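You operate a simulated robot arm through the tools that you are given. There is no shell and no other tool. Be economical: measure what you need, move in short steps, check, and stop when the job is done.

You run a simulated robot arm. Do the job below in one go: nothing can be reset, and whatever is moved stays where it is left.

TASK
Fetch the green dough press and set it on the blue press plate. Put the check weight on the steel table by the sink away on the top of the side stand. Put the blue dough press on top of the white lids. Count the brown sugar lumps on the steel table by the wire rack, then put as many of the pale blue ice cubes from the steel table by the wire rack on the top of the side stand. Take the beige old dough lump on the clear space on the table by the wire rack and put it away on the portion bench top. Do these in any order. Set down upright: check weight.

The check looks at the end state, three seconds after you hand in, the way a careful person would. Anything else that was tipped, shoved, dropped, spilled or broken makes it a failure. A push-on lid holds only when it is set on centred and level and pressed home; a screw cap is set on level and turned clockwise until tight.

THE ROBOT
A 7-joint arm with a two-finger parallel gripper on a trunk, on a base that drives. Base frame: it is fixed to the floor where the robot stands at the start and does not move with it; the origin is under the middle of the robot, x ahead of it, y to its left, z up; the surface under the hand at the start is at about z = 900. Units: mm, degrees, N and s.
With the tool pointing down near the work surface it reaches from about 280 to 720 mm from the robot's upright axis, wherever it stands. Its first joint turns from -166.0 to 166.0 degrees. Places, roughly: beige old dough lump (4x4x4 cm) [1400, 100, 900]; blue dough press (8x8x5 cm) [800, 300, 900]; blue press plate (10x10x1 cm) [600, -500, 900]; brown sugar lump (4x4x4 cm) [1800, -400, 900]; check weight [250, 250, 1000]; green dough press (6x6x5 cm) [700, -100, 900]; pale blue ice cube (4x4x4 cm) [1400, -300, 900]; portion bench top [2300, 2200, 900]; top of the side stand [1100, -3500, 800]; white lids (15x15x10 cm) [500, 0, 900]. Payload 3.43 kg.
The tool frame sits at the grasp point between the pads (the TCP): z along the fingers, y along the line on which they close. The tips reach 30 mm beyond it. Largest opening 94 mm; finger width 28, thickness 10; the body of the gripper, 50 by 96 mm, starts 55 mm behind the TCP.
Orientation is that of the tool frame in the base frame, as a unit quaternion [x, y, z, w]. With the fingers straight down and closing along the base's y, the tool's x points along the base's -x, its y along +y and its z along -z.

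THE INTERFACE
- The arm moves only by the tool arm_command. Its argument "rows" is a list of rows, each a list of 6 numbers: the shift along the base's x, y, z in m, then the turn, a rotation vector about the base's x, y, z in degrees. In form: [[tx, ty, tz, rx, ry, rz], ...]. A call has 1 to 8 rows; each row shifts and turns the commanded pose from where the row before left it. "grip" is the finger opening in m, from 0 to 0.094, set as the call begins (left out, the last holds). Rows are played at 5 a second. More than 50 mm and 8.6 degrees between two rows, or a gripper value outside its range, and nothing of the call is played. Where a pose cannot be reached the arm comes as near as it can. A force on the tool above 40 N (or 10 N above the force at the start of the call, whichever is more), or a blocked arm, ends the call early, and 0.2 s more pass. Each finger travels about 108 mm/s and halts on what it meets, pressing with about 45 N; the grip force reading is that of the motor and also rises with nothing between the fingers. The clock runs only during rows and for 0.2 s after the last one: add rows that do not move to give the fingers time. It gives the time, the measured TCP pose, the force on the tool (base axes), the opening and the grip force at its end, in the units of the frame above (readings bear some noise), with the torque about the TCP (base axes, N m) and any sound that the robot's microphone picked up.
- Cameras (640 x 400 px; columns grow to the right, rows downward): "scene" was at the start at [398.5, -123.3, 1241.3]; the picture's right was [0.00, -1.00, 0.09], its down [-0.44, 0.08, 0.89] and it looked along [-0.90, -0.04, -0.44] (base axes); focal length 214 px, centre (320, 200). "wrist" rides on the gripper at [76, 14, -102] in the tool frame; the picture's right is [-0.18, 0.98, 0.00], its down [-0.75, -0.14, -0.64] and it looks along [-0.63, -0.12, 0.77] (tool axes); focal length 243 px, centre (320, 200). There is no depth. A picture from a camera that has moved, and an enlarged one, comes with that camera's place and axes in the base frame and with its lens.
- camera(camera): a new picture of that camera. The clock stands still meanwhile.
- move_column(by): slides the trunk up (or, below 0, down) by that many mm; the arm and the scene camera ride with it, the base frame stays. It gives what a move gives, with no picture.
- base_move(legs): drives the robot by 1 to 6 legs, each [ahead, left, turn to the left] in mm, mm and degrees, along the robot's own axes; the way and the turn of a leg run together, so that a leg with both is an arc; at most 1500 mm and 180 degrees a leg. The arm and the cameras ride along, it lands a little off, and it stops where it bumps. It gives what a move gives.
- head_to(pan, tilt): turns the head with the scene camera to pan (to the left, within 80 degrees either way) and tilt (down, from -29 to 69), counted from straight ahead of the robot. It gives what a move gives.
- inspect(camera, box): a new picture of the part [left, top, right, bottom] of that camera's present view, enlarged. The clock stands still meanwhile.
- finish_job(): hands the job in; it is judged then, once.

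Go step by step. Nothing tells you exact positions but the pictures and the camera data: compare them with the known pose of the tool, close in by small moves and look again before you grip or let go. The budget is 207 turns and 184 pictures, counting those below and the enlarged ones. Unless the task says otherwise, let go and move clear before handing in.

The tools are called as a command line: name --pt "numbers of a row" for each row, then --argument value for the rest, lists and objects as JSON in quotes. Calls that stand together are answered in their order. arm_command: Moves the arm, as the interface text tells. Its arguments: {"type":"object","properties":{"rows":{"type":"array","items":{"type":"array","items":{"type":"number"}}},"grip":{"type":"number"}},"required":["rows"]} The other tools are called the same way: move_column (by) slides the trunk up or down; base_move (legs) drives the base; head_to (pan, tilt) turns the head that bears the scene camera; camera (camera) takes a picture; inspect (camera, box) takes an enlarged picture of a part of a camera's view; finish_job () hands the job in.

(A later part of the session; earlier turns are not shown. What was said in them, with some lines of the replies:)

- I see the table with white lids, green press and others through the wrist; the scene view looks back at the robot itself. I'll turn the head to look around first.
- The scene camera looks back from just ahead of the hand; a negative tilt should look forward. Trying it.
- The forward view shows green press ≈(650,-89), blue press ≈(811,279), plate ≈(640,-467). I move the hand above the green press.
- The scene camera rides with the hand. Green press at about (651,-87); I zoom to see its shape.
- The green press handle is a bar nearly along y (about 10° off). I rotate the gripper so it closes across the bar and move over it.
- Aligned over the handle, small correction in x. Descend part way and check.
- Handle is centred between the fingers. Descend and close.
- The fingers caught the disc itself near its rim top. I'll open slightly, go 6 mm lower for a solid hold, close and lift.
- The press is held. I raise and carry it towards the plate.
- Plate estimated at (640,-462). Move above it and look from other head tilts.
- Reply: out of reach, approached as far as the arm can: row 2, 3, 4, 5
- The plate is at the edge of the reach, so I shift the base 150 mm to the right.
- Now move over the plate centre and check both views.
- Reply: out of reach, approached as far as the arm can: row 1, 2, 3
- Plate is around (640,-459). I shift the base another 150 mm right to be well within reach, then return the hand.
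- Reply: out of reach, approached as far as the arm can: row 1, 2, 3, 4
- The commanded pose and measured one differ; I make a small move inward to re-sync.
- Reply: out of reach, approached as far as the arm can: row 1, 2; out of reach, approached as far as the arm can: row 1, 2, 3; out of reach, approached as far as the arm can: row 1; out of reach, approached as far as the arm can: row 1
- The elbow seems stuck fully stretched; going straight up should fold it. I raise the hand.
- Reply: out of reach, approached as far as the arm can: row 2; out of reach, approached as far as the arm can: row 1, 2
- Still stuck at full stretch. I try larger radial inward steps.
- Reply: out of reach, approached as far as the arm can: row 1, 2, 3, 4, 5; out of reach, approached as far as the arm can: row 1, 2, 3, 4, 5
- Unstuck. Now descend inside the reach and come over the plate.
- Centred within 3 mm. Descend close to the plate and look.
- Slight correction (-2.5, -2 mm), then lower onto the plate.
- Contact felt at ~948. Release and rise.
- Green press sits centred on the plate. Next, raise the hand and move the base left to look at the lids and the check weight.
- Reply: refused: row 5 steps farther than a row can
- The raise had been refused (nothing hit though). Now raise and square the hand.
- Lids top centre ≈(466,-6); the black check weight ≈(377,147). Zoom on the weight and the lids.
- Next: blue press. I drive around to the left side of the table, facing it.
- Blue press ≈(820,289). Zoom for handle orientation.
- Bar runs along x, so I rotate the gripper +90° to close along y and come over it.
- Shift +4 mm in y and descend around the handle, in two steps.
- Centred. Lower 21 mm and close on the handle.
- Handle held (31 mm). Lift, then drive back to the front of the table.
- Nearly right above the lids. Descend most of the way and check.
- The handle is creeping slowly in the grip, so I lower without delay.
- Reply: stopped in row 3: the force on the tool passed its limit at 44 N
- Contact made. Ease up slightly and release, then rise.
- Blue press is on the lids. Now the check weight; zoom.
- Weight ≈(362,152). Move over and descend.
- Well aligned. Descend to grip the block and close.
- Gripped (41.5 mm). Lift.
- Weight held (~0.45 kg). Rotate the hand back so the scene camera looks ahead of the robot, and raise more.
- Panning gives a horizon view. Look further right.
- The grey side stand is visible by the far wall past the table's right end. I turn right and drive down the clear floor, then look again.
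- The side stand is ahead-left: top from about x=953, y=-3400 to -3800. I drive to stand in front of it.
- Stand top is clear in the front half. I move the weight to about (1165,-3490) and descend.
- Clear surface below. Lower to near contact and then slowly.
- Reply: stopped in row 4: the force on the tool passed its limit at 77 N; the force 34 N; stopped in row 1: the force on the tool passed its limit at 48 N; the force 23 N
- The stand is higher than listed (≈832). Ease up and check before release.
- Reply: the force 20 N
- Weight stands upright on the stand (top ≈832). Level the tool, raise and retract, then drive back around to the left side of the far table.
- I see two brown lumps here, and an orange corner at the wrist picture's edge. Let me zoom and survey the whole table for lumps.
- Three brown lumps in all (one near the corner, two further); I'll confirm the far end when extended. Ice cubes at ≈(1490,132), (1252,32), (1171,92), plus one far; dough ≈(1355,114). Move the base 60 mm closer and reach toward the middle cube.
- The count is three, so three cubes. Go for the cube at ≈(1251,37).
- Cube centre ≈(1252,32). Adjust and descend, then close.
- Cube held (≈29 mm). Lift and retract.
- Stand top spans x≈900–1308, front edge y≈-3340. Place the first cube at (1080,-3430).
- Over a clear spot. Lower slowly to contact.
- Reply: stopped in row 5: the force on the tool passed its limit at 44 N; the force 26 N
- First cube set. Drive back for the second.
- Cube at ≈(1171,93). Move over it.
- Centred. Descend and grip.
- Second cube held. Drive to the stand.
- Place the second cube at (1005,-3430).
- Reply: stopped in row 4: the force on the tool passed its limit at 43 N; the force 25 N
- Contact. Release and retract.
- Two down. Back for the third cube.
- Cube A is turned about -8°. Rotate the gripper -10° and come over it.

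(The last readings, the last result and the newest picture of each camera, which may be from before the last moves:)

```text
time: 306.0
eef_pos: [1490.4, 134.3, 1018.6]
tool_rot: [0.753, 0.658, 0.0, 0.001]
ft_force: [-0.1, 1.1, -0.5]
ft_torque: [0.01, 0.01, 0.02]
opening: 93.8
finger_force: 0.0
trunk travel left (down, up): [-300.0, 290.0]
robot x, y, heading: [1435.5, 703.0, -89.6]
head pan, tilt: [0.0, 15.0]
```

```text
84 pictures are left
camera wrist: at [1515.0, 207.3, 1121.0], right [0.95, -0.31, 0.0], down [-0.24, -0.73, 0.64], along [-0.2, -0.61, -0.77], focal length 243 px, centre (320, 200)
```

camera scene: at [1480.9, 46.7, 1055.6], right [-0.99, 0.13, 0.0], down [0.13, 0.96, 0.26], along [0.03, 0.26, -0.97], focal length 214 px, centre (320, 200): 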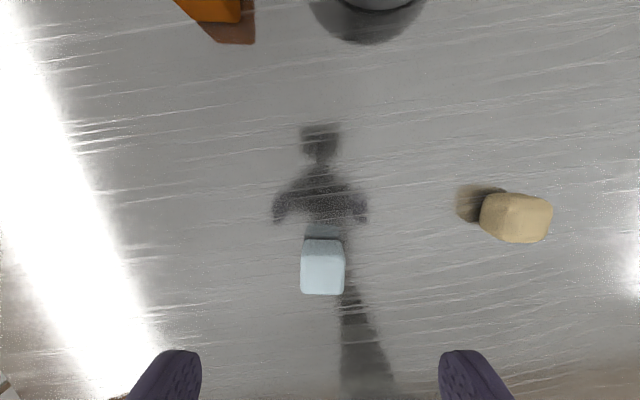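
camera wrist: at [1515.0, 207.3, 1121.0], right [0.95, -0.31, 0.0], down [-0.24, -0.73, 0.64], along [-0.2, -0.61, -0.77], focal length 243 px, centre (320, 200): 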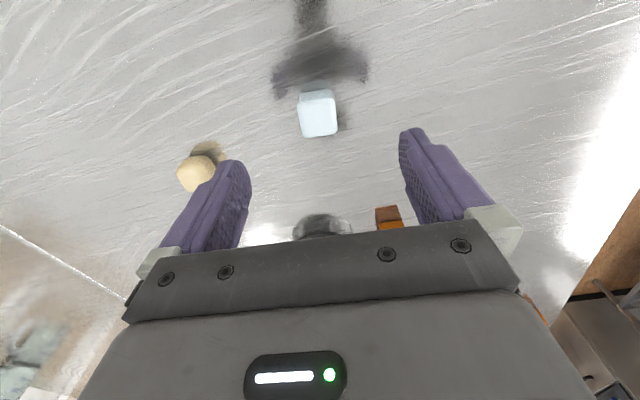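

Centred. Descend, grip, lift.

arm_command --pt "0 0.001 -0.035 0 0 0" --pt "0 0 -0.035 0 0 0" --pt "0 0 -0.012 0 0 0" --pt "0 0 0 0 0 0"

arm_command --pt "0 0 0 0 0 0" --pt "0 0 0 0 0 0" --pt "0 0 0 0 0 0" --pt "0 0 0 0 0 0" --pt "0 0 0.04 0 0 0" --pt "0 0 0.045 0 0 0" --pt "-0.01 0.02 0.04 0 0 4" --pt "-0.01 0.03 0.035 0 0 4" --grip 0.01

arm_command --pt "-0.01 0.03 0.039 0 0 0" --pt "-0.01 0.04 0.03 0 0 0" --pt "0 0.03 0.02 0 0 0" --pt "0 0 0 0 0 0"

camera --camera "wrist"

```text
time: 307.0
eef_pos: [1491.1, 135.2, 936.4]
tool_rot: [0.753, 0.659, 0.0, 0.001]
ft_force: [0.3, 0.3, 0.7]
ft_torque: [0.02, 0.0, 0.01]
opening: 93.9
finger_force: 0.0
trunk travel left (down, up): [-300.0, 290.0]
robot x, y, heading: [1436.8, 696.1, -89.9]
head pan, tilt: [0.0, 15.0]
```

```text
time: 308.8
eef_pos: [1470.2, 187.1, 1098.8]
tool_rot: [0.704, 0.71, 0.0, 0.0]
ft_force: [0.0, 0.3, 0.2]
ft_torque: [0.0, 0.04, 0.01]
opening: 29.7
finger_force: 44.8
trunk travel left (down, up): [-300.0, 290.0]
robot x, y, heading: [1436.9, 700.8, -89.8]
head pan, tilt: [0.0, 15.0]
```

```text
refused: row 1 steps farther than a row can; nothing moved
```

```text
83 pictures are left
camera wrist: at [1483.9, 263.1, 1200.8], right [0.98, -0.18, 0.0], down [-0.14, -0.75, 0.64], along [-0.11, -0.63, -0.77], focal length 243 px, centre (320, 200)
```

wrist: 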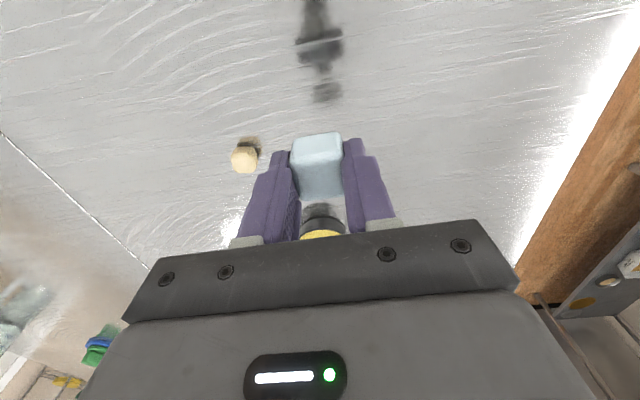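

Third cube held; complete the lift and retract.

arm_command --pt "-0.01 0.02 0.039 0 0 0" --pt "-0.01 0.03 0.035 0 0 0" --pt "0 0.03 0.025 0 0 0" --pt "0 0 0 0 0 0"

base_move --legs '[[0, -1455, 0.3], [1500, 0, 0], [1440, 0, 0]]'

```text
time: 309.8
eef_pos: [1447.5, 265.4, 1196.7]
tool_rot: [0.704, 0.71, 0.0, -0.001]
ft_force: [0.3, -0.1, 0.2]
ft_torque: [0.0, -0.06, 0.01]
opening: 29.4
finger_force: 44.8
trunk travel left (down, up): [-300.0, 290.0]
robot x, y, heading: [1437.9, 697.6, -90.0]
head pan, tilt: [0.0, 15.0]
```

```text
time: 330.9
eef_pos: [-3.1, -2694.4, 1197.9]
tool_rot: [0.711, 0.703, 0.0, 0.0]
ft_force: [0.1, -1.0, -0.6]
ft_torque: [0.04, 0.01, -0.01]
opening: 29.4
finger_force: 45.1
trunk travel left (down, up): [-300.0, 290.0]
robot x, y, heading: [-2.4, -2254.5, -90.9]
head pan, tilt: [0.0, 15.0]
```

base_move --legs '[[0, 1030, 0.9], [650, 0, 0]]'

camera --camera "scene"

```text
time: 339.4
eef_pos: [1060.8, -3333.1, 1197.1]
tool_rot: [0.696, 0.718, 0.0, 0.0]
ft_force: [0.3, -0.6, 0.3]
ft_torque: [-0.01, -0.01, -0.02]
opening: 29.0
finger_force: 44.9
trunk travel left (down, up): [-300.0, 290.0]
robot x, y, heading: [1039.7, -2899.3, -88.5]
head pan, tilt: [0.0, 15.0]
```

```text
82 pictures are left
camera scene: at [1064.7, -3419.7, 1233.8], right [-1.0, -0.03, 0.0], down [-0.03, 0.97, 0.26], along [-0.01, 0.26, -0.97], focal length 214 px, centre (320, 200)
```

scene: 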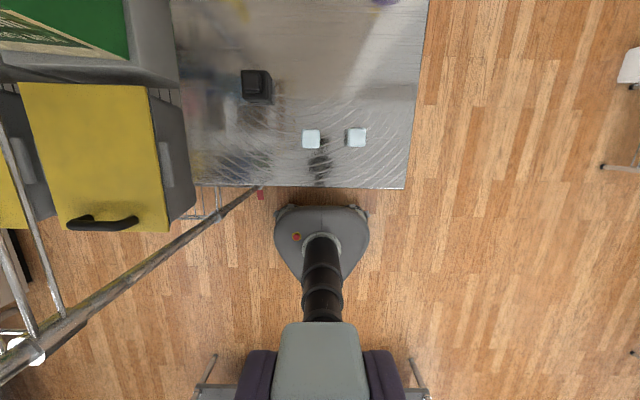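

Place the third cube behind the others at (1035,-3525).

arm_command --pt "-0.005 -0.0385 -0.025 0 0 0" --pt "-0.005 -0.0385 -0.025 0 0 0" --pt "-0.005 -0.0385 -0.025 0 0 0" --pt "-0.005 -0.0385 -0.025 0 0 0" --pt "-0.006 -0.038 -0.025 0 0 0" --pt "0 0 -0.045 0 0 0" --pt "0 0 -0.045 0 0 0" --pt "0 0 0 0 0 0"

camera --camera "scene"

camera --camera "wrist"

```text
time: 341.2
eef_pos: [1034.5, -3522.1, 980.7]
tool_rot: [0.696, 0.718, 0.0, 0.0]
ft_force: [-0.2, 0.2, 0.2]
ft_torque: [0.01, -0.01, 0.0]
opening: 29.6
finger_force: 45.3
trunk travel left (down, up): [-300.0, 290.0]
robot x, y, heading: [1040.8, -2896.3, -88.5]
head pan, tilt: [0.0, 15.0]
```

```text
81 pictures are left
camera scene: at [1038.4, -3609.8, 1017.9], right [-1.0, -0.03, 0.0], down [-0.03, 0.97, 0.26], along [-0.01, 0.26, -0.97], focal length 214 px, centre (320, 200)
```

scene: 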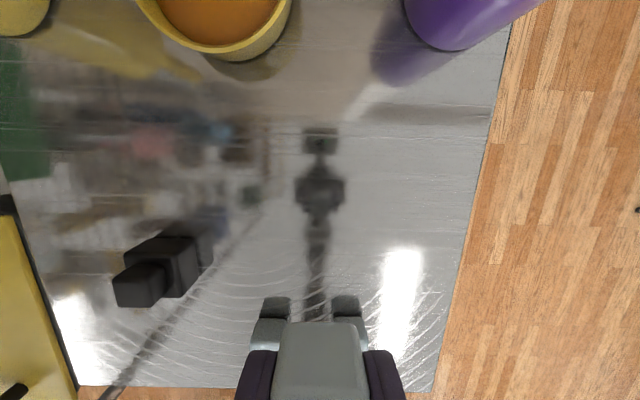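

```text
80 pictures are left
camera wrist: at [1046.0, -3445.4, 1083.2], right [0.99, -0.15, 0.0], down [-0.12, -0.76, 0.64], along [-0.1, -0.63, -0.77], focal length 243 px, centre (320, 200)
```

wrist: 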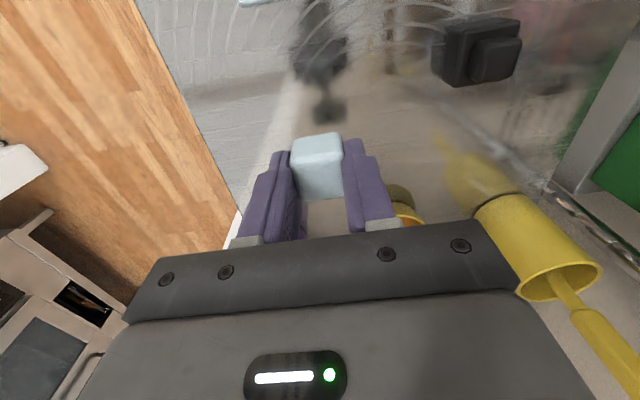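

The camera head is near the bowl; tilt it back and shift 15 mm toward the front, then lower.

head_to --pan 0 --tilt 45

arm_command --pt "0 0.015 -0.02 0 0 0" --pt "0 0 -0.04 0 0 0" --pt "0 0 -0.03 0 0 0" --pt "0 0 -0.008 0 0 0" --pt "0 0 -0.002 0 0 0" --pt "0 0 -0.0015 0 0 0" --pt "0 0 -0.0015 0 0 0"

arm_command --pt "0 0 -0.0015 0 0 0" --pt "0 0 -0.001 0 0 0" --pt "0 0 -0.001 0 0 0" --pt "0 0 -0.001 0 0 0" --pt "0 0 -0.001 0 0 0"

```text
time: 342.1
eef_pos: [1034.7, -3521.5, 980.5]
tool_rot: [0.696, 0.718, 0.0, 0.0]
ft_force: [0.3, -0.2, -0.5]
ft_torque: [0.01, 0.05, 0.0]
opening: 29.3
finger_force: 44.7
trunk travel left (down, up): [-300.0, 290.0]
robot x, y, heading: [1038.6, -2899.8, -88.5]
head pan, tilt: [0.0, 45.0]
```

```text
time: 343.8
eef_pos: [1033.3, -3508.8, 879.1]
tool_rot: [0.696, 0.718, 0.0, 0.0]
ft_force: [-0.1, -0.3, -0.7]
ft_torque: [0.0, -0.01, 0.0]
opening: 29.6
finger_force: 45.0
trunk travel left (down, up): [-300.0, 290.0]
robot x, y, heading: [1037.4, -2899.7, -88.5]
head pan, tilt: [0.0, 45.0]
```

```text
time: 344.9
eef_pos: [1033.7, -3509.2, 876.9]
tool_rot: [0.697, 0.717, -0.003, 0.002]
ft_force: [-1.5, -1.0, 34.5]
ft_torque: [0.16, 0.08, -0.01]
opening: 29.5
finger_force: 45.3
trunk travel left (down, up): [-300.0, 290.0]
robot x, y, heading: [1036.0, -2896.6, -88.4]
head pan, tilt: [0.0, 45.0]
```

Contact. Ease off, release, rise.

arm_command --pt "0 0 0.0025 0 0 0" --pt "0 0 0 0 0 0"

arm_command --pt "0 0 0 0 0 0" --pt "0 0 0 0 0 0" --pt "0 0 0.03 0 0 0" --pt "0 0 0.045 0 0 0" --pt "0 0 0.045 0 0 0" --pt "0 0 0.045 0 0 0" --pt "0 0.02 0.045 0 0 0" --pt "0 0.02 0.045 0 0 0" --grip 0.055

arm_command --pt "0 0.04 0.025 0 0 0" --pt "0 0.045 0.015 0 0 0" --pt "0 0.045 0.01 0 0 0" --pt "0 0 0 0 0 0"

head_to --pan 0 --tilt 5

camera --camera "scene"

```text
time: 345.6
eef_pos: [1034.1, -3508.5, 876.0]
tool_rot: [0.696, 0.718, -0.001, 0.001]
ft_force: [-2.3, -6.9, 20.1]
ft_torque: [-0.23, 0.07, -0.01]
opening: 29.5
finger_force: 44.4
trunk travel left (down, up): [-300.0, 290.0]
robot x, y, heading: [1036.6, -2898.1, -88.6]
head pan, tilt: [0.0, 45.0]
```

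```text
time: 347.4
eef_pos: [1035.5, -3466.1, 1132.2]
tool_rot: [0.696, 0.718, 0.001, 0.0]
ft_force: [0.0, 1.2, 0.6]
ft_torque: [-0.01, 0.03, -0.02]
opening: 54.9
finger_force: 0.0
trunk travel left (down, up): [-300.0, 290.0]
robot x, y, heading: [1038.2, -2898.1, -88.4]
head pan, tilt: [0.0, 45.0]
```

```text
time: 348.4
eef_pos: [1034.1, -3336.9, 1180.6]
tool_rot: [0.696, 0.718, 0.001, 0.001]
ft_force: [0.1, -0.8, 0.3]
ft_torque: [0.06, 0.04, -0.01]
opening: 54.9
finger_force: 0.0
trunk travel left (down, up): [-300.0, 290.0]
robot x, y, heading: [1040.8, -2897.9, -88.4]
head pan, tilt: [0.0, 45.0]
```

```text
time: 349.4
eef_pos: [1033.6, -3335.4, 1181.8]
tool_rot: [0.696, 0.718, 0.001, 0.0]
ft_force: [0.6, -0.1, -0.5]
ft_torque: [-0.02, 0.02, -0.01]
opening: 55.0
finger_force: 0.2
trunk travel left (down, up): [-300.0, 290.0]
robot x, y, heading: [1040.4, -2898.6, -88.5]
head pan, tilt: [0.0, 5.0]
```

```text
79 pictures are left
camera scene: at [1039.0, -3441.2, 1219.4], right [-1.0, -0.03, 0.0], down [-0.03, 1.0, 0.09], along [0.0, 0.09, -1.0], focal length 214 px, centre (320, 200)
```

scene: 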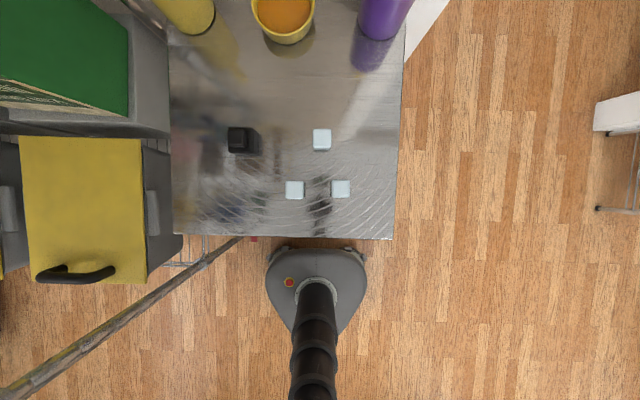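

Weight and three cubes are on the stand. Now return for the dough lump.

base_move --legs '[[-600, 0, -1.3], [0, -1055, 0], [-1500, 0, 0], [-1470, 0, 0]]'

```text
time: 372.0
eef_pos: [-135.2, 248.4, 1181.8]
tool_rot: [0.686, 0.727, 0.0, 0.0]
ft_force: [0.2, 0.0, -0.6]
ft_torque: [-0.02, 0.0, -0.01]
opening: 55.0
finger_force: 0.1
trunk travel left (down, up): [-300.0, 290.0]
robot x, y, heading: [-141.3, 686.6, -87.0]
head pan, tilt: [0.0, 5.0]
```

base_move --legs '[[0, 0, -3], [0, 1480, 0]]'

camera --camera "scene"

```text
time: 379.6
eef_pos: [1299.1, 254.0, 1181.9]
tool_rot: [0.705, 0.71, 0.0, -0.001]
ft_force: [0.2, 0.0, -0.8]
ft_torque: [-0.03, -0.02, 0.01]
opening: 54.9
finger_force: 0.0
trunk travel left (down, up): [-300.0, 290.0]
robot x, y, heading: [1315.8, 690.8, -89.8]
head pan, tilt: [0.0, 5.0]
```

```text
78 pictures are left
camera scene: at [1302.6, 150.1, 1219.5], right [-1.0, -0.01, 0.0], down [-0.01, 1.0, 0.09], along [0.0, 0.09, -1.0], focal length 214 px, centre (320, 200)
```

scene: 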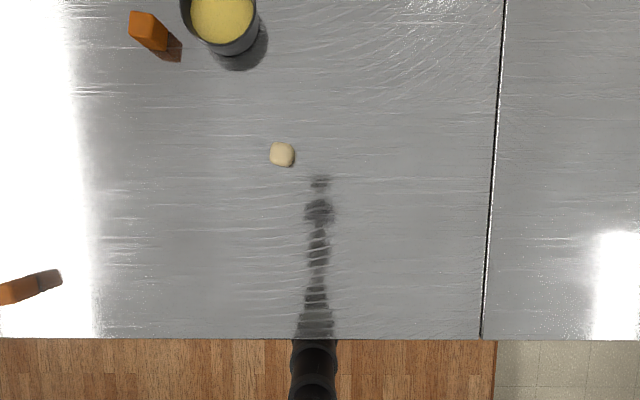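

Dough ≈(1355,114). Move over it with a -6° turn.

head_to --pan 0 --tilt 15

arm_command --pt "0.014 -0.03 -0.02 0 0 -6" --pt "0.014 -0.03 -0.03 0 0 0" --pt "0.014 -0.03 -0.03 0 0 0" --pt "0.014 -0.03 -0.03 0 0 0" --pt "0 -0.02 -0.03 0 0 0" --pt "0 0 -0.022 0 0 0" --pt "0 0 0 0 0 0" --grip 0.094

camera --camera "scene"

camera --camera "wrist"

```text
time: 380.3
eef_pos: [1300.3, 253.6, 1181.3]
tool_rot: [0.705, 0.71, 0.001, 0.0]
ft_force: [-1.0, -0.2, 0.1]
ft_torque: [-0.02, -0.01, -0.04]
opening: 55.1
finger_force: 0.0
trunk travel left (down, up): [-300.0, 290.0]
robot x, y, heading: [1317.4, 692.6, -89.9]
head pan, tilt: [0.0, 15.0]
```

```text
time: 381.9
eef_pos: [1358.1, 112.0, 1018.7]
tool_rot: [0.74, 0.672, 0.0, -0.001]
ft_force: [-0.7, 0.1, 0.5]
ft_torque: [0.01, 0.0, 0.0]
opening: 94.2
finger_force: 0.0
trunk travel left (down, up): [-300.0, 290.0]
robot x, y, heading: [1318.3, 691.7, -89.7]
head pan, tilt: [0.0, 15.0]
```

```text
77 pictures are left
camera scene: at [1350.7, 25.7, 1056.1], right [-1.0, 0.1, 0.0], down [0.09, 0.96, 0.26], along [0.03, 0.26, -0.97], focal length 214 px, centre (320, 200)
```

scene: 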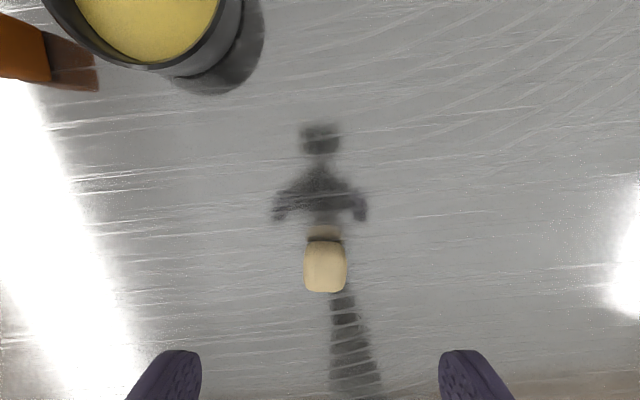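

```text
76 pictures are left
camera wrist: at [1379.3, 187.5, 1121.5], right [0.96, -0.28, 0.0], down [-0.21, -0.74, 0.64], along [-0.18, -0.62, -0.77], focal length 243 px, centre (320, 200)
```

wrist: 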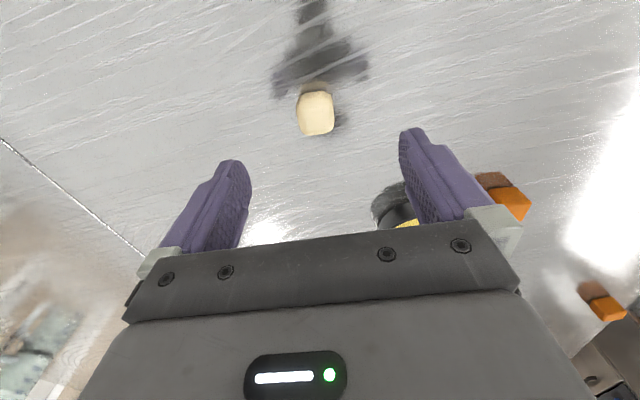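

Shift -3 mm in x, descend, grip and lift.

arm_command --pt "-0.003 0.001 -0.035 0 0 0" --pt "0 0 -0.035 0 0 0" --pt "0 0 -0.012 0 0 0" --pt "0 0 0 0 0 0"

arm_command --pt "0 0 0 0 0 0" --pt "0 0 0 0 0 0" --pt "0 0 0 0 0 0" --pt "0 0 0 0 0 0" --pt "0 0 0.04 0 0 0" --pt "0 0 0.045 0 0 0" --pt "0 0.02 0.04 0 0 3" --pt "0 0.03 0.035 0 0 3" --grip 0.01

arm_command --pt "0 0.03 0.035 0 0 0" --pt "0 0.04 0.025 0 0 0" --pt "0 0.03 0.02 0 0 0" --pt "0 0 0 0 0 0"

camera --camera "wrist"

```text
time: 382.9
eef_pos: [1351.8, 115.2, 938.0]
tool_rot: [0.741, 0.672, 0.0, 0.0]
ft_force: [-0.2, 0.0, 0.6]
ft_torque: [0.0, -0.03, 0.0]
opening: 94.0
finger_force: 0.0
trunk travel left (down, up): [-300.0, 290.0]
robot x, y, heading: [1316.0, 692.3, -89.6]
head pan, tilt: [0.0, 15.0]
```

```text
time: 384.7
eef_pos: [1352.6, 167.8, 1096.6]
tool_rot: [0.705, 0.709, 0.0, 0.0]
ft_force: [0.1, -0.3, -0.1]
ft_torque: [-0.03, -0.06, 0.01]
opening: 29.7
finger_force: 44.3
trunk travel left (down, up): [-300.0, 290.0]
robot x, y, heading: [1320.7, 693.4, -89.6]
head pan, tilt: [0.0, 15.0]
```

```text
time: 385.7
eef_pos: [1354.3, 262.8, 1174.4]
tool_rot: [0.704, 0.71, 0.0, 0.0]
ft_force: [0.4, 0.3, -0.4]
ft_torque: [0.0, 0.05, -0.04]
opening: 29.6
finger_force: 44.7
trunk travel left (down, up): [-300.0, 290.0]
robot x, y, heading: [1316.3, 694.2, -89.7]
head pan, tilt: [0.0, 15.0]
```

```text
75 pictures are left
camera wrist: at [1368.3, 339.3, 1276.8], right [0.98, -0.18, 0.0], down [-0.14, -0.76, 0.64], along [-0.11, -0.63, -0.77], focal length 243 px, centre (320, 200)
```

wrist: 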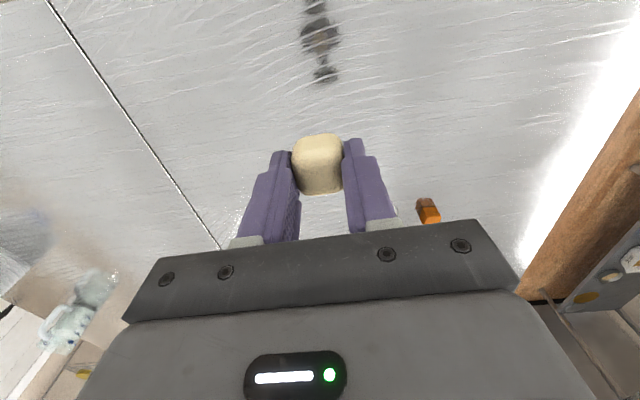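

Dough held. Turn to face +x and look for the portion bench.

base_move --legs '[[-150, 0, 0], [0, 0, 135]]'

head_to --pan 0 --tilt -29

camera --camera "scene"

head_to --pan -55 --tilt -29

camera --camera "scene"

head_to --pan 55 --tilt -29

camera --camera "scene"

```text
time: 392.7
eef_pos: [1596.7, 1170.5, 1175.1]
tool_rot: [-0.38, 0.925, 0.0, 0.0]
ft_force: [-0.1, -0.2, 0.0]
ft_torque: [-0.03, 0.0, 0.02]
opening: 29.7
finger_force: 44.9
trunk travel left (down, up): [-300.0, 290.0]
robot x, y, heading: [1313.7, 843.1, 44.8]
head pan, tilt: [0.0, 15.0]
```

```text
time: 393.8
eef_pos: [1596.6, 1170.2, 1174.9]
tool_rot: [-0.38, 0.925, 0.0, 0.0]
ft_force: [-0.6, -0.1, 0.3]
ft_torque: [0.01, -0.03, 0.0]
opening: 29.4
finger_force: 44.8
trunk travel left (down, up): [-300.0, 290.0]
robot x, y, heading: [1315.3, 845.5, 44.7]
head pan, tilt: [0.0, -28.6]
```

```text
74 pictures are left
camera scene: at [1704.5, 1273.5, 1237.7], right [0.7, -0.71, 0.0], down [-0.62, -0.62, -0.48], along [0.34, 0.34, -0.88], focal length 214 px, centre (320, 200)
```

scene: 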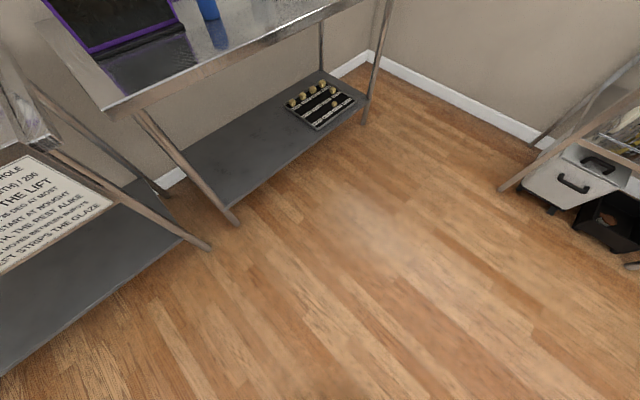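

```text
time: 395.0
eef_pos: [1597.1, 1170.4, 1175.6]
tool_rot: [-0.38, 0.925, 0.0, 0.0]
ft_force: [0.0, -0.5, 0.1]
ft_torque: [0.0, -0.02, -0.03]
opening: 29.4
finger_force: 45.1
trunk travel left (down, up): [-300.0, 290.0]
robot x, y, heading: [1312.4, 843.1, 44.7]
head pan, tilt: [-55.0, -28.6]
```

```text
73 pictures are left
camera scene: at [1743.1, 1234.6, 1266.3], right [0.4, -0.41, 0.82], down [-0.35, -0.9, -0.28], along [0.85, -0.17, -0.5], focal length 214 px, centre (320, 200)
```

scene: 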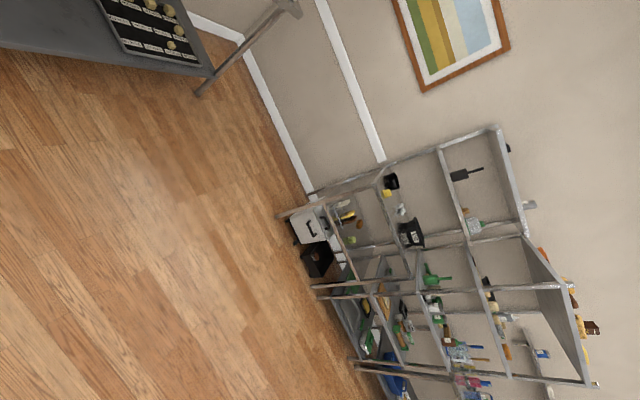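

```text
time: 396.9
eef_pos: [1596.7, 1169.8, 1174.8]
tool_rot: [-0.381, 0.925, 0.0, 0.0]
ft_force: [0.5, -0.5, 0.2]
ft_torque: [0.02, 0.01, 0.0]
opening: 29.5
finger_force: 45.2
trunk travel left (down, up): [-300.0, 290.0]
robot x, y, heading: [1319.4, 843.8, 44.6]
head pan, tilt: [55.0, -28.6]
```

```text
72 pictures are left
camera scene: at [1666.0, 1312.6, 1266.4], right [0.4, -0.41, -0.82], down [-0.9, -0.34, -0.27], along [-0.17, 0.85, -0.5], focal length 214 px, centre (320, 200)
```

scene: 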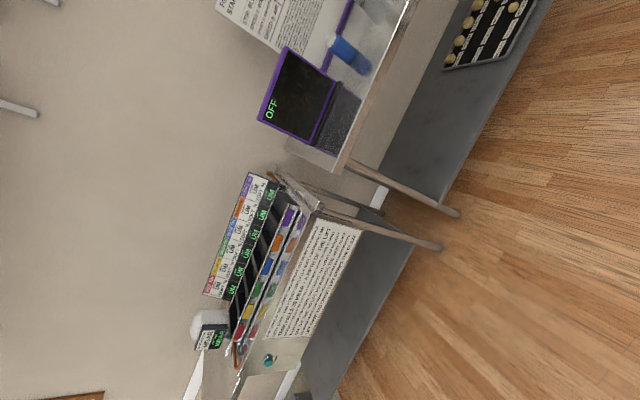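

The portion bench is ahead: x≈1660–2980, front edge y≈1928, with a device at its left part. Drive in front of its free middle.

base_move --legs '[[0, 0, 45.3], [0, -950, 0], [550, 0, 0]]'

head_to --pan 0 --tilt -20

camera --camera "scene"

```text
time: 406.7
eef_pos: [2225.0, 1820.0, 1175.9]
tool_rot: [-0.704, 0.71, 0.0, 0.0]
ft_force: [-0.3, 0.5, 0.6]
ft_torque: [-0.02, 0.01, -0.04]
opening: 29.4
finger_force: 45.1
trunk travel left (down, up): [-300.0, 290.0]
robot x, y, heading: [2262.6, 1388.4, 89.6]
head pan, tilt: [55.0, -28.6]
```

```text
time: 407.9
eef_pos: [2226.2, 1819.1, 1175.5]
tool_rot: [-0.705, 0.709, 0.0, 0.001]
ft_force: [-0.1, -0.5, -0.6]
ft_torque: [-0.02, 0.01, -0.01]
opening: 29.6
finger_force: 44.8
trunk travel left (down, up): [-300.0, 290.0]
robot x, y, heading: [2256.8, 1389.8, 89.4]
head pan, tilt: [0.0, -20.0]
```

```text
71 pictures are left
camera scene: at [2228.3, 1956.4, 1228.8], right [1.0, -0.01, 0.0], down [-0.01, -0.94, -0.34], along [0.0, 0.34, -0.94], focal length 214 px, centre (320, 200)
```

scene: 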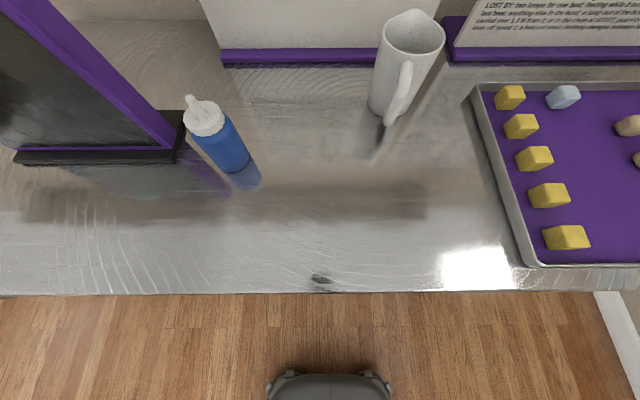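

Clear spot at ≈(2235,2025). Move the base 80 mm ahead, then the arm over it.

base_move --legs '[[80, 0, 0]]'

head_to --pan 0 --tilt 35

arm_command --pt "0.002 0.03 -0.03 0 0 0" --pt "0.002 0.03 -0.03 0 0 0" --pt "0.002 0.03 -0.03 0 0 0" --pt "0.002 0.03 -0.03 0 0 0" --pt "0 0 -0.04 0 0 0" --pt "0 0 0 0 0 0"

camera --camera "scene"

camera --camera "wrist"

```text
time: 409.0
eef_pos: [2226.8, 1901.7, 1174.3]
tool_rot: [-0.705, 0.709, -0.001, -0.001]
ft_force: [-0.8, 1.0, -0.3]
ft_torque: [0.0, 0.02, 0.01]
opening: 29.6
finger_force: 44.9
trunk travel left (down, up): [-300.0, 290.0]
robot x, y, heading: [2255.4, 1469.7, 89.7]
head pan, tilt: [0.0, -20.0]
```

```text
time: 410.2
eef_pos: [2226.2, 1899.4, 1174.8]
tool_rot: [-0.705, 0.71, 0.0, -0.001]
ft_force: [0.2, -0.6, -0.4]
ft_torque: [0.0, -0.01, 0.0]
opening: 29.5
finger_force: 44.7
trunk travel left (down, up): [-300.0, 290.0]
robot x, y, heading: [2260.4, 1469.2, 89.5]
head pan, tilt: [0.0, 35.0]
```

```text
time: 411.6
eef_pos: [2233.9, 2021.5, 1014.2]
tool_rot: [-0.704, 0.71, -0.001, 0.0]
ft_force: [0.4, 0.6, -0.8]
ft_torque: [0.0, 0.0, -0.01]
opening: 29.7
finger_force: 44.7
trunk travel left (down, up): [-300.0, 290.0]
robot x, y, heading: [2259.4, 1466.5, 89.5]
head pan, tilt: [0.0, 35.0]
```

```text
70 pictures are left
camera scene: at [2235.5, 2072.6, 1055.1], right [1.0, -0.01, 0.0], down [-0.01, -0.82, 0.57], along [0.0, -0.57, -0.82], focal length 214 px, centre (320, 200)
```

scene: 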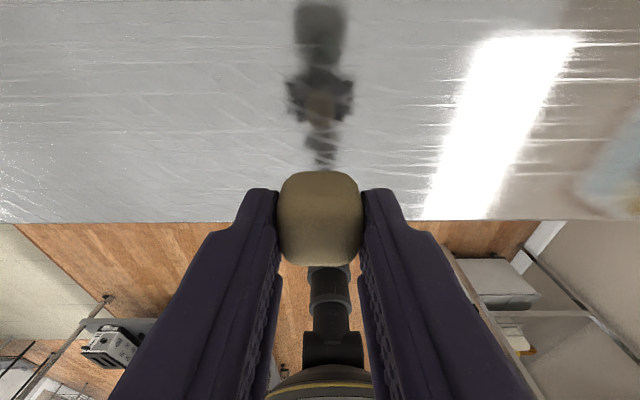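

```text
69 pictures are left
camera wrist: at [2218.8, 1944.6, 1115.1], right [-0.98, 0.19, 0.0], down [0.15, 0.75, 0.64], along [0.12, 0.63, -0.77], focal length 243 px, centre (320, 200)
```

wrist: 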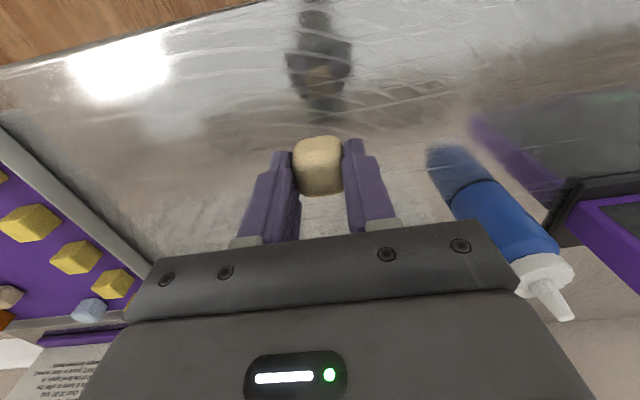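

Clear below. Lower carefully to contact.

arm_command --pt "0 0 -0.03 0 0 0" --pt "0 0 -0.015 0 0 0" --pt "0 0 -0.005 0 0 0" --pt "0 0 -0.005 0 0 0" --pt "0 0 -0.004 0 0 0" --pt "0 0 -0.004 0 0 0" --pt "0 0 -0.003 0 0 0" --pt "0 0 -0.003 0 0 0"

arm_command --pt "0 0 -0.0015 0 0 0" --pt "0 0 -0.0015 0 0 0" --pt "0 0 -0.0015 0 0 0" --pt "0 0 -0.0015 0 0 0" --pt "0 0 -0.0015 0 0 0"

```text
time: 413.4
eef_pos: [2233.9, 2019.2, 945.2]
tool_rot: [-0.704, 0.71, 0.0, 0.0]
ft_force: [0.0, 0.7, -0.2]
ft_torque: [0.02, 0.0, 0.03]
opening: 29.6
finger_force: 45.0
trunk travel left (down, up): [-300.0, 290.0]
robot x, y, heading: [2254.1, 1472.1, 89.3]
head pan, tilt: [0.0, 35.0]
```

```text
time: 414.6
eef_pos: [2235.1, 2020.1, 937.4]
tool_rot: [-0.704, 0.71, 0.0, 0.0]
ft_force: [-0.3, -0.4, -0.6]
ft_torque: [0.04, -0.02, -0.01]
opening: 29.7
finger_force: 45.0
trunk travel left (down, up): [-300.0, 290.0]
robot x, y, heading: [2257.7, 1468.4, 89.4]
head pan, tilt: [0.0, 35.0]
```

arm_command --pt "0 0 -0.0015 0 0 0" --pt "0 0 -0.0015 0 0 0" --pt "0 0 -0.0015 0 0 0" --pt "0 0 -0.0015 0 0 0" --pt "0 0 -0.0015 0 0 0" --pt "0 0 -0.0015 0 0 0"

camera --camera "wrist"

```text
time: 415.5
eef_pos: [2233.5, 2020.4, 937.4]
tool_rot: [-0.705, 0.709, 0.003, 0.003]
ft_force: [-0.1, -7.7, 21.4]
ft_torque: [-0.46, -0.03, -0.03]
opening: 29.5
finger_force: 45.3
trunk travel left (down, up): [-300.0, 290.0]
robot x, y, heading: [2257.3, 1467.6, 89.5]
head pan, tilt: [0.0, 35.0]
stopped in row 4: the force on the tool passed its limit at 43 N (the readings are from after the stop); the commanded pose is now the measured one
```

```text
68 pictures are left
camera wrist: at [2219.7, 1943.0, 1038.9], right [-0.98, 0.19, 0.0], down [0.15, 0.75, 0.65], along [0.12, 0.64, -0.76], focal length 243 px, centre (320, 200)
```

wrist: 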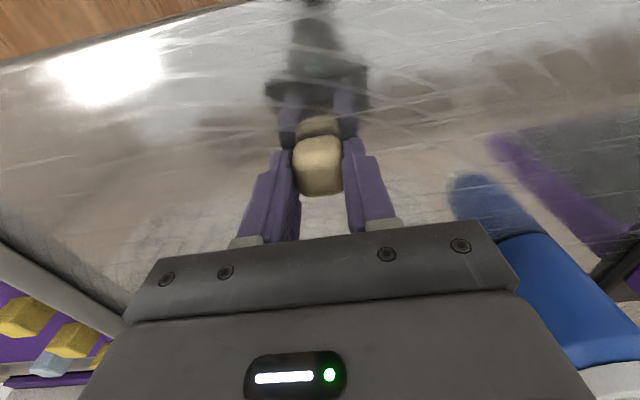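

Contact. Release and rise.

arm_command --pt "0 0 0.001 0 0 0" --pt "0 0 0 0 0 0"

arm_command --pt "0 0 0 0 0 0" --pt "0 0 0 0 0 0" --pt "0 0 0.03 0 0 0" --pt "0 0 0.045 0 0 0" --pt "0 0 0.045 0 0 0" --pt "0 -0.02 0.045 0 0 0" --pt "0 -0.03 0.03 0 0 0" --pt "0 0 0 0 0 0" --grip 0.06

head_to --pan 0 --tilt 5

camera --camera "scene"

```text
time: 416.1
eef_pos: [2234.0, 2019.4, 936.3]
tool_rot: [-0.705, 0.709, 0.003, 0.002]
ft_force: [-0.9, -7.0, 19.5]
ft_torque: [-0.38, 0.0, -0.01]
opening: 29.6
finger_force: 44.7
trunk travel left (down, up): [-300.0, 290.0]
robot x, y, heading: [2259.1, 1473.1, 89.8]
head pan, tilt: [0.0, 35.0]
```

```text
time: 417.9
eef_pos: [2233.2, 1973.1, 1131.5]
tool_rot: [-0.705, 0.709, 0.001, 0.002]
ft_force: [-0.5, 0.0, -0.3]
ft_torque: [-0.01, -0.01, 0.0]
opening: 60.4
finger_force: 0.0
trunk travel left (down, up): [-300.0, 290.0]
robot x, y, heading: [2258.0, 1471.1, 89.5]
head pan, tilt: [0.0, 35.0]
```

```text
time: 418.9
eef_pos: [2233.4, 1973.1, 1131.0]
tool_rot: [-0.704, 0.71, 0.002, 0.002]
ft_force: [0.5, 0.5, -0.1]
ft_torque: [0.0, 0.0, -0.01]
opening: 59.7
finger_force: 0.0
trunk travel left (down, up): [-300.0, 290.0]
robot x, y, heading: [2259.8, 1473.2, 89.3]
head pan, tilt: [0.0, 5.0]
```

```text
67 pictures are left
camera scene: at [2236.2, 2071.7, 1170.2], right [1.0, -0.01, 0.0], down [-0.01, -1.0, 0.08], along [0.0, -0.08, -1.0], focal length 214 px, centre (320, 200)
```

scene: 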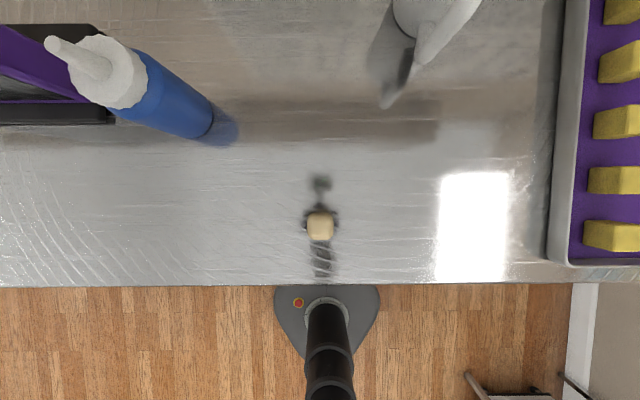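

All items are placed: the dough lump is on the bench and the hand is clear. Handing in.

finish_job

```text
The job is handed in.
```

All five jobs are done and handed in. I never turned back to re-check the green and blue presses after setting them down, but both looked centred when I released them.

- **Green press:** it is on the blue press plate.
- **Blue press:** it is on top of the white lids.
- **Check weight:** it stands upright on the side stand. The stand top is about 835 mm high rather than the listed 800, so it touched down with a brief 77 N bump.
- **Ice cubes:** I counted three brown sugar lumps, so three pale blue cubes are on the side stand and one is left on the table.
- **Old dough lump:** it is on the portion bench top.
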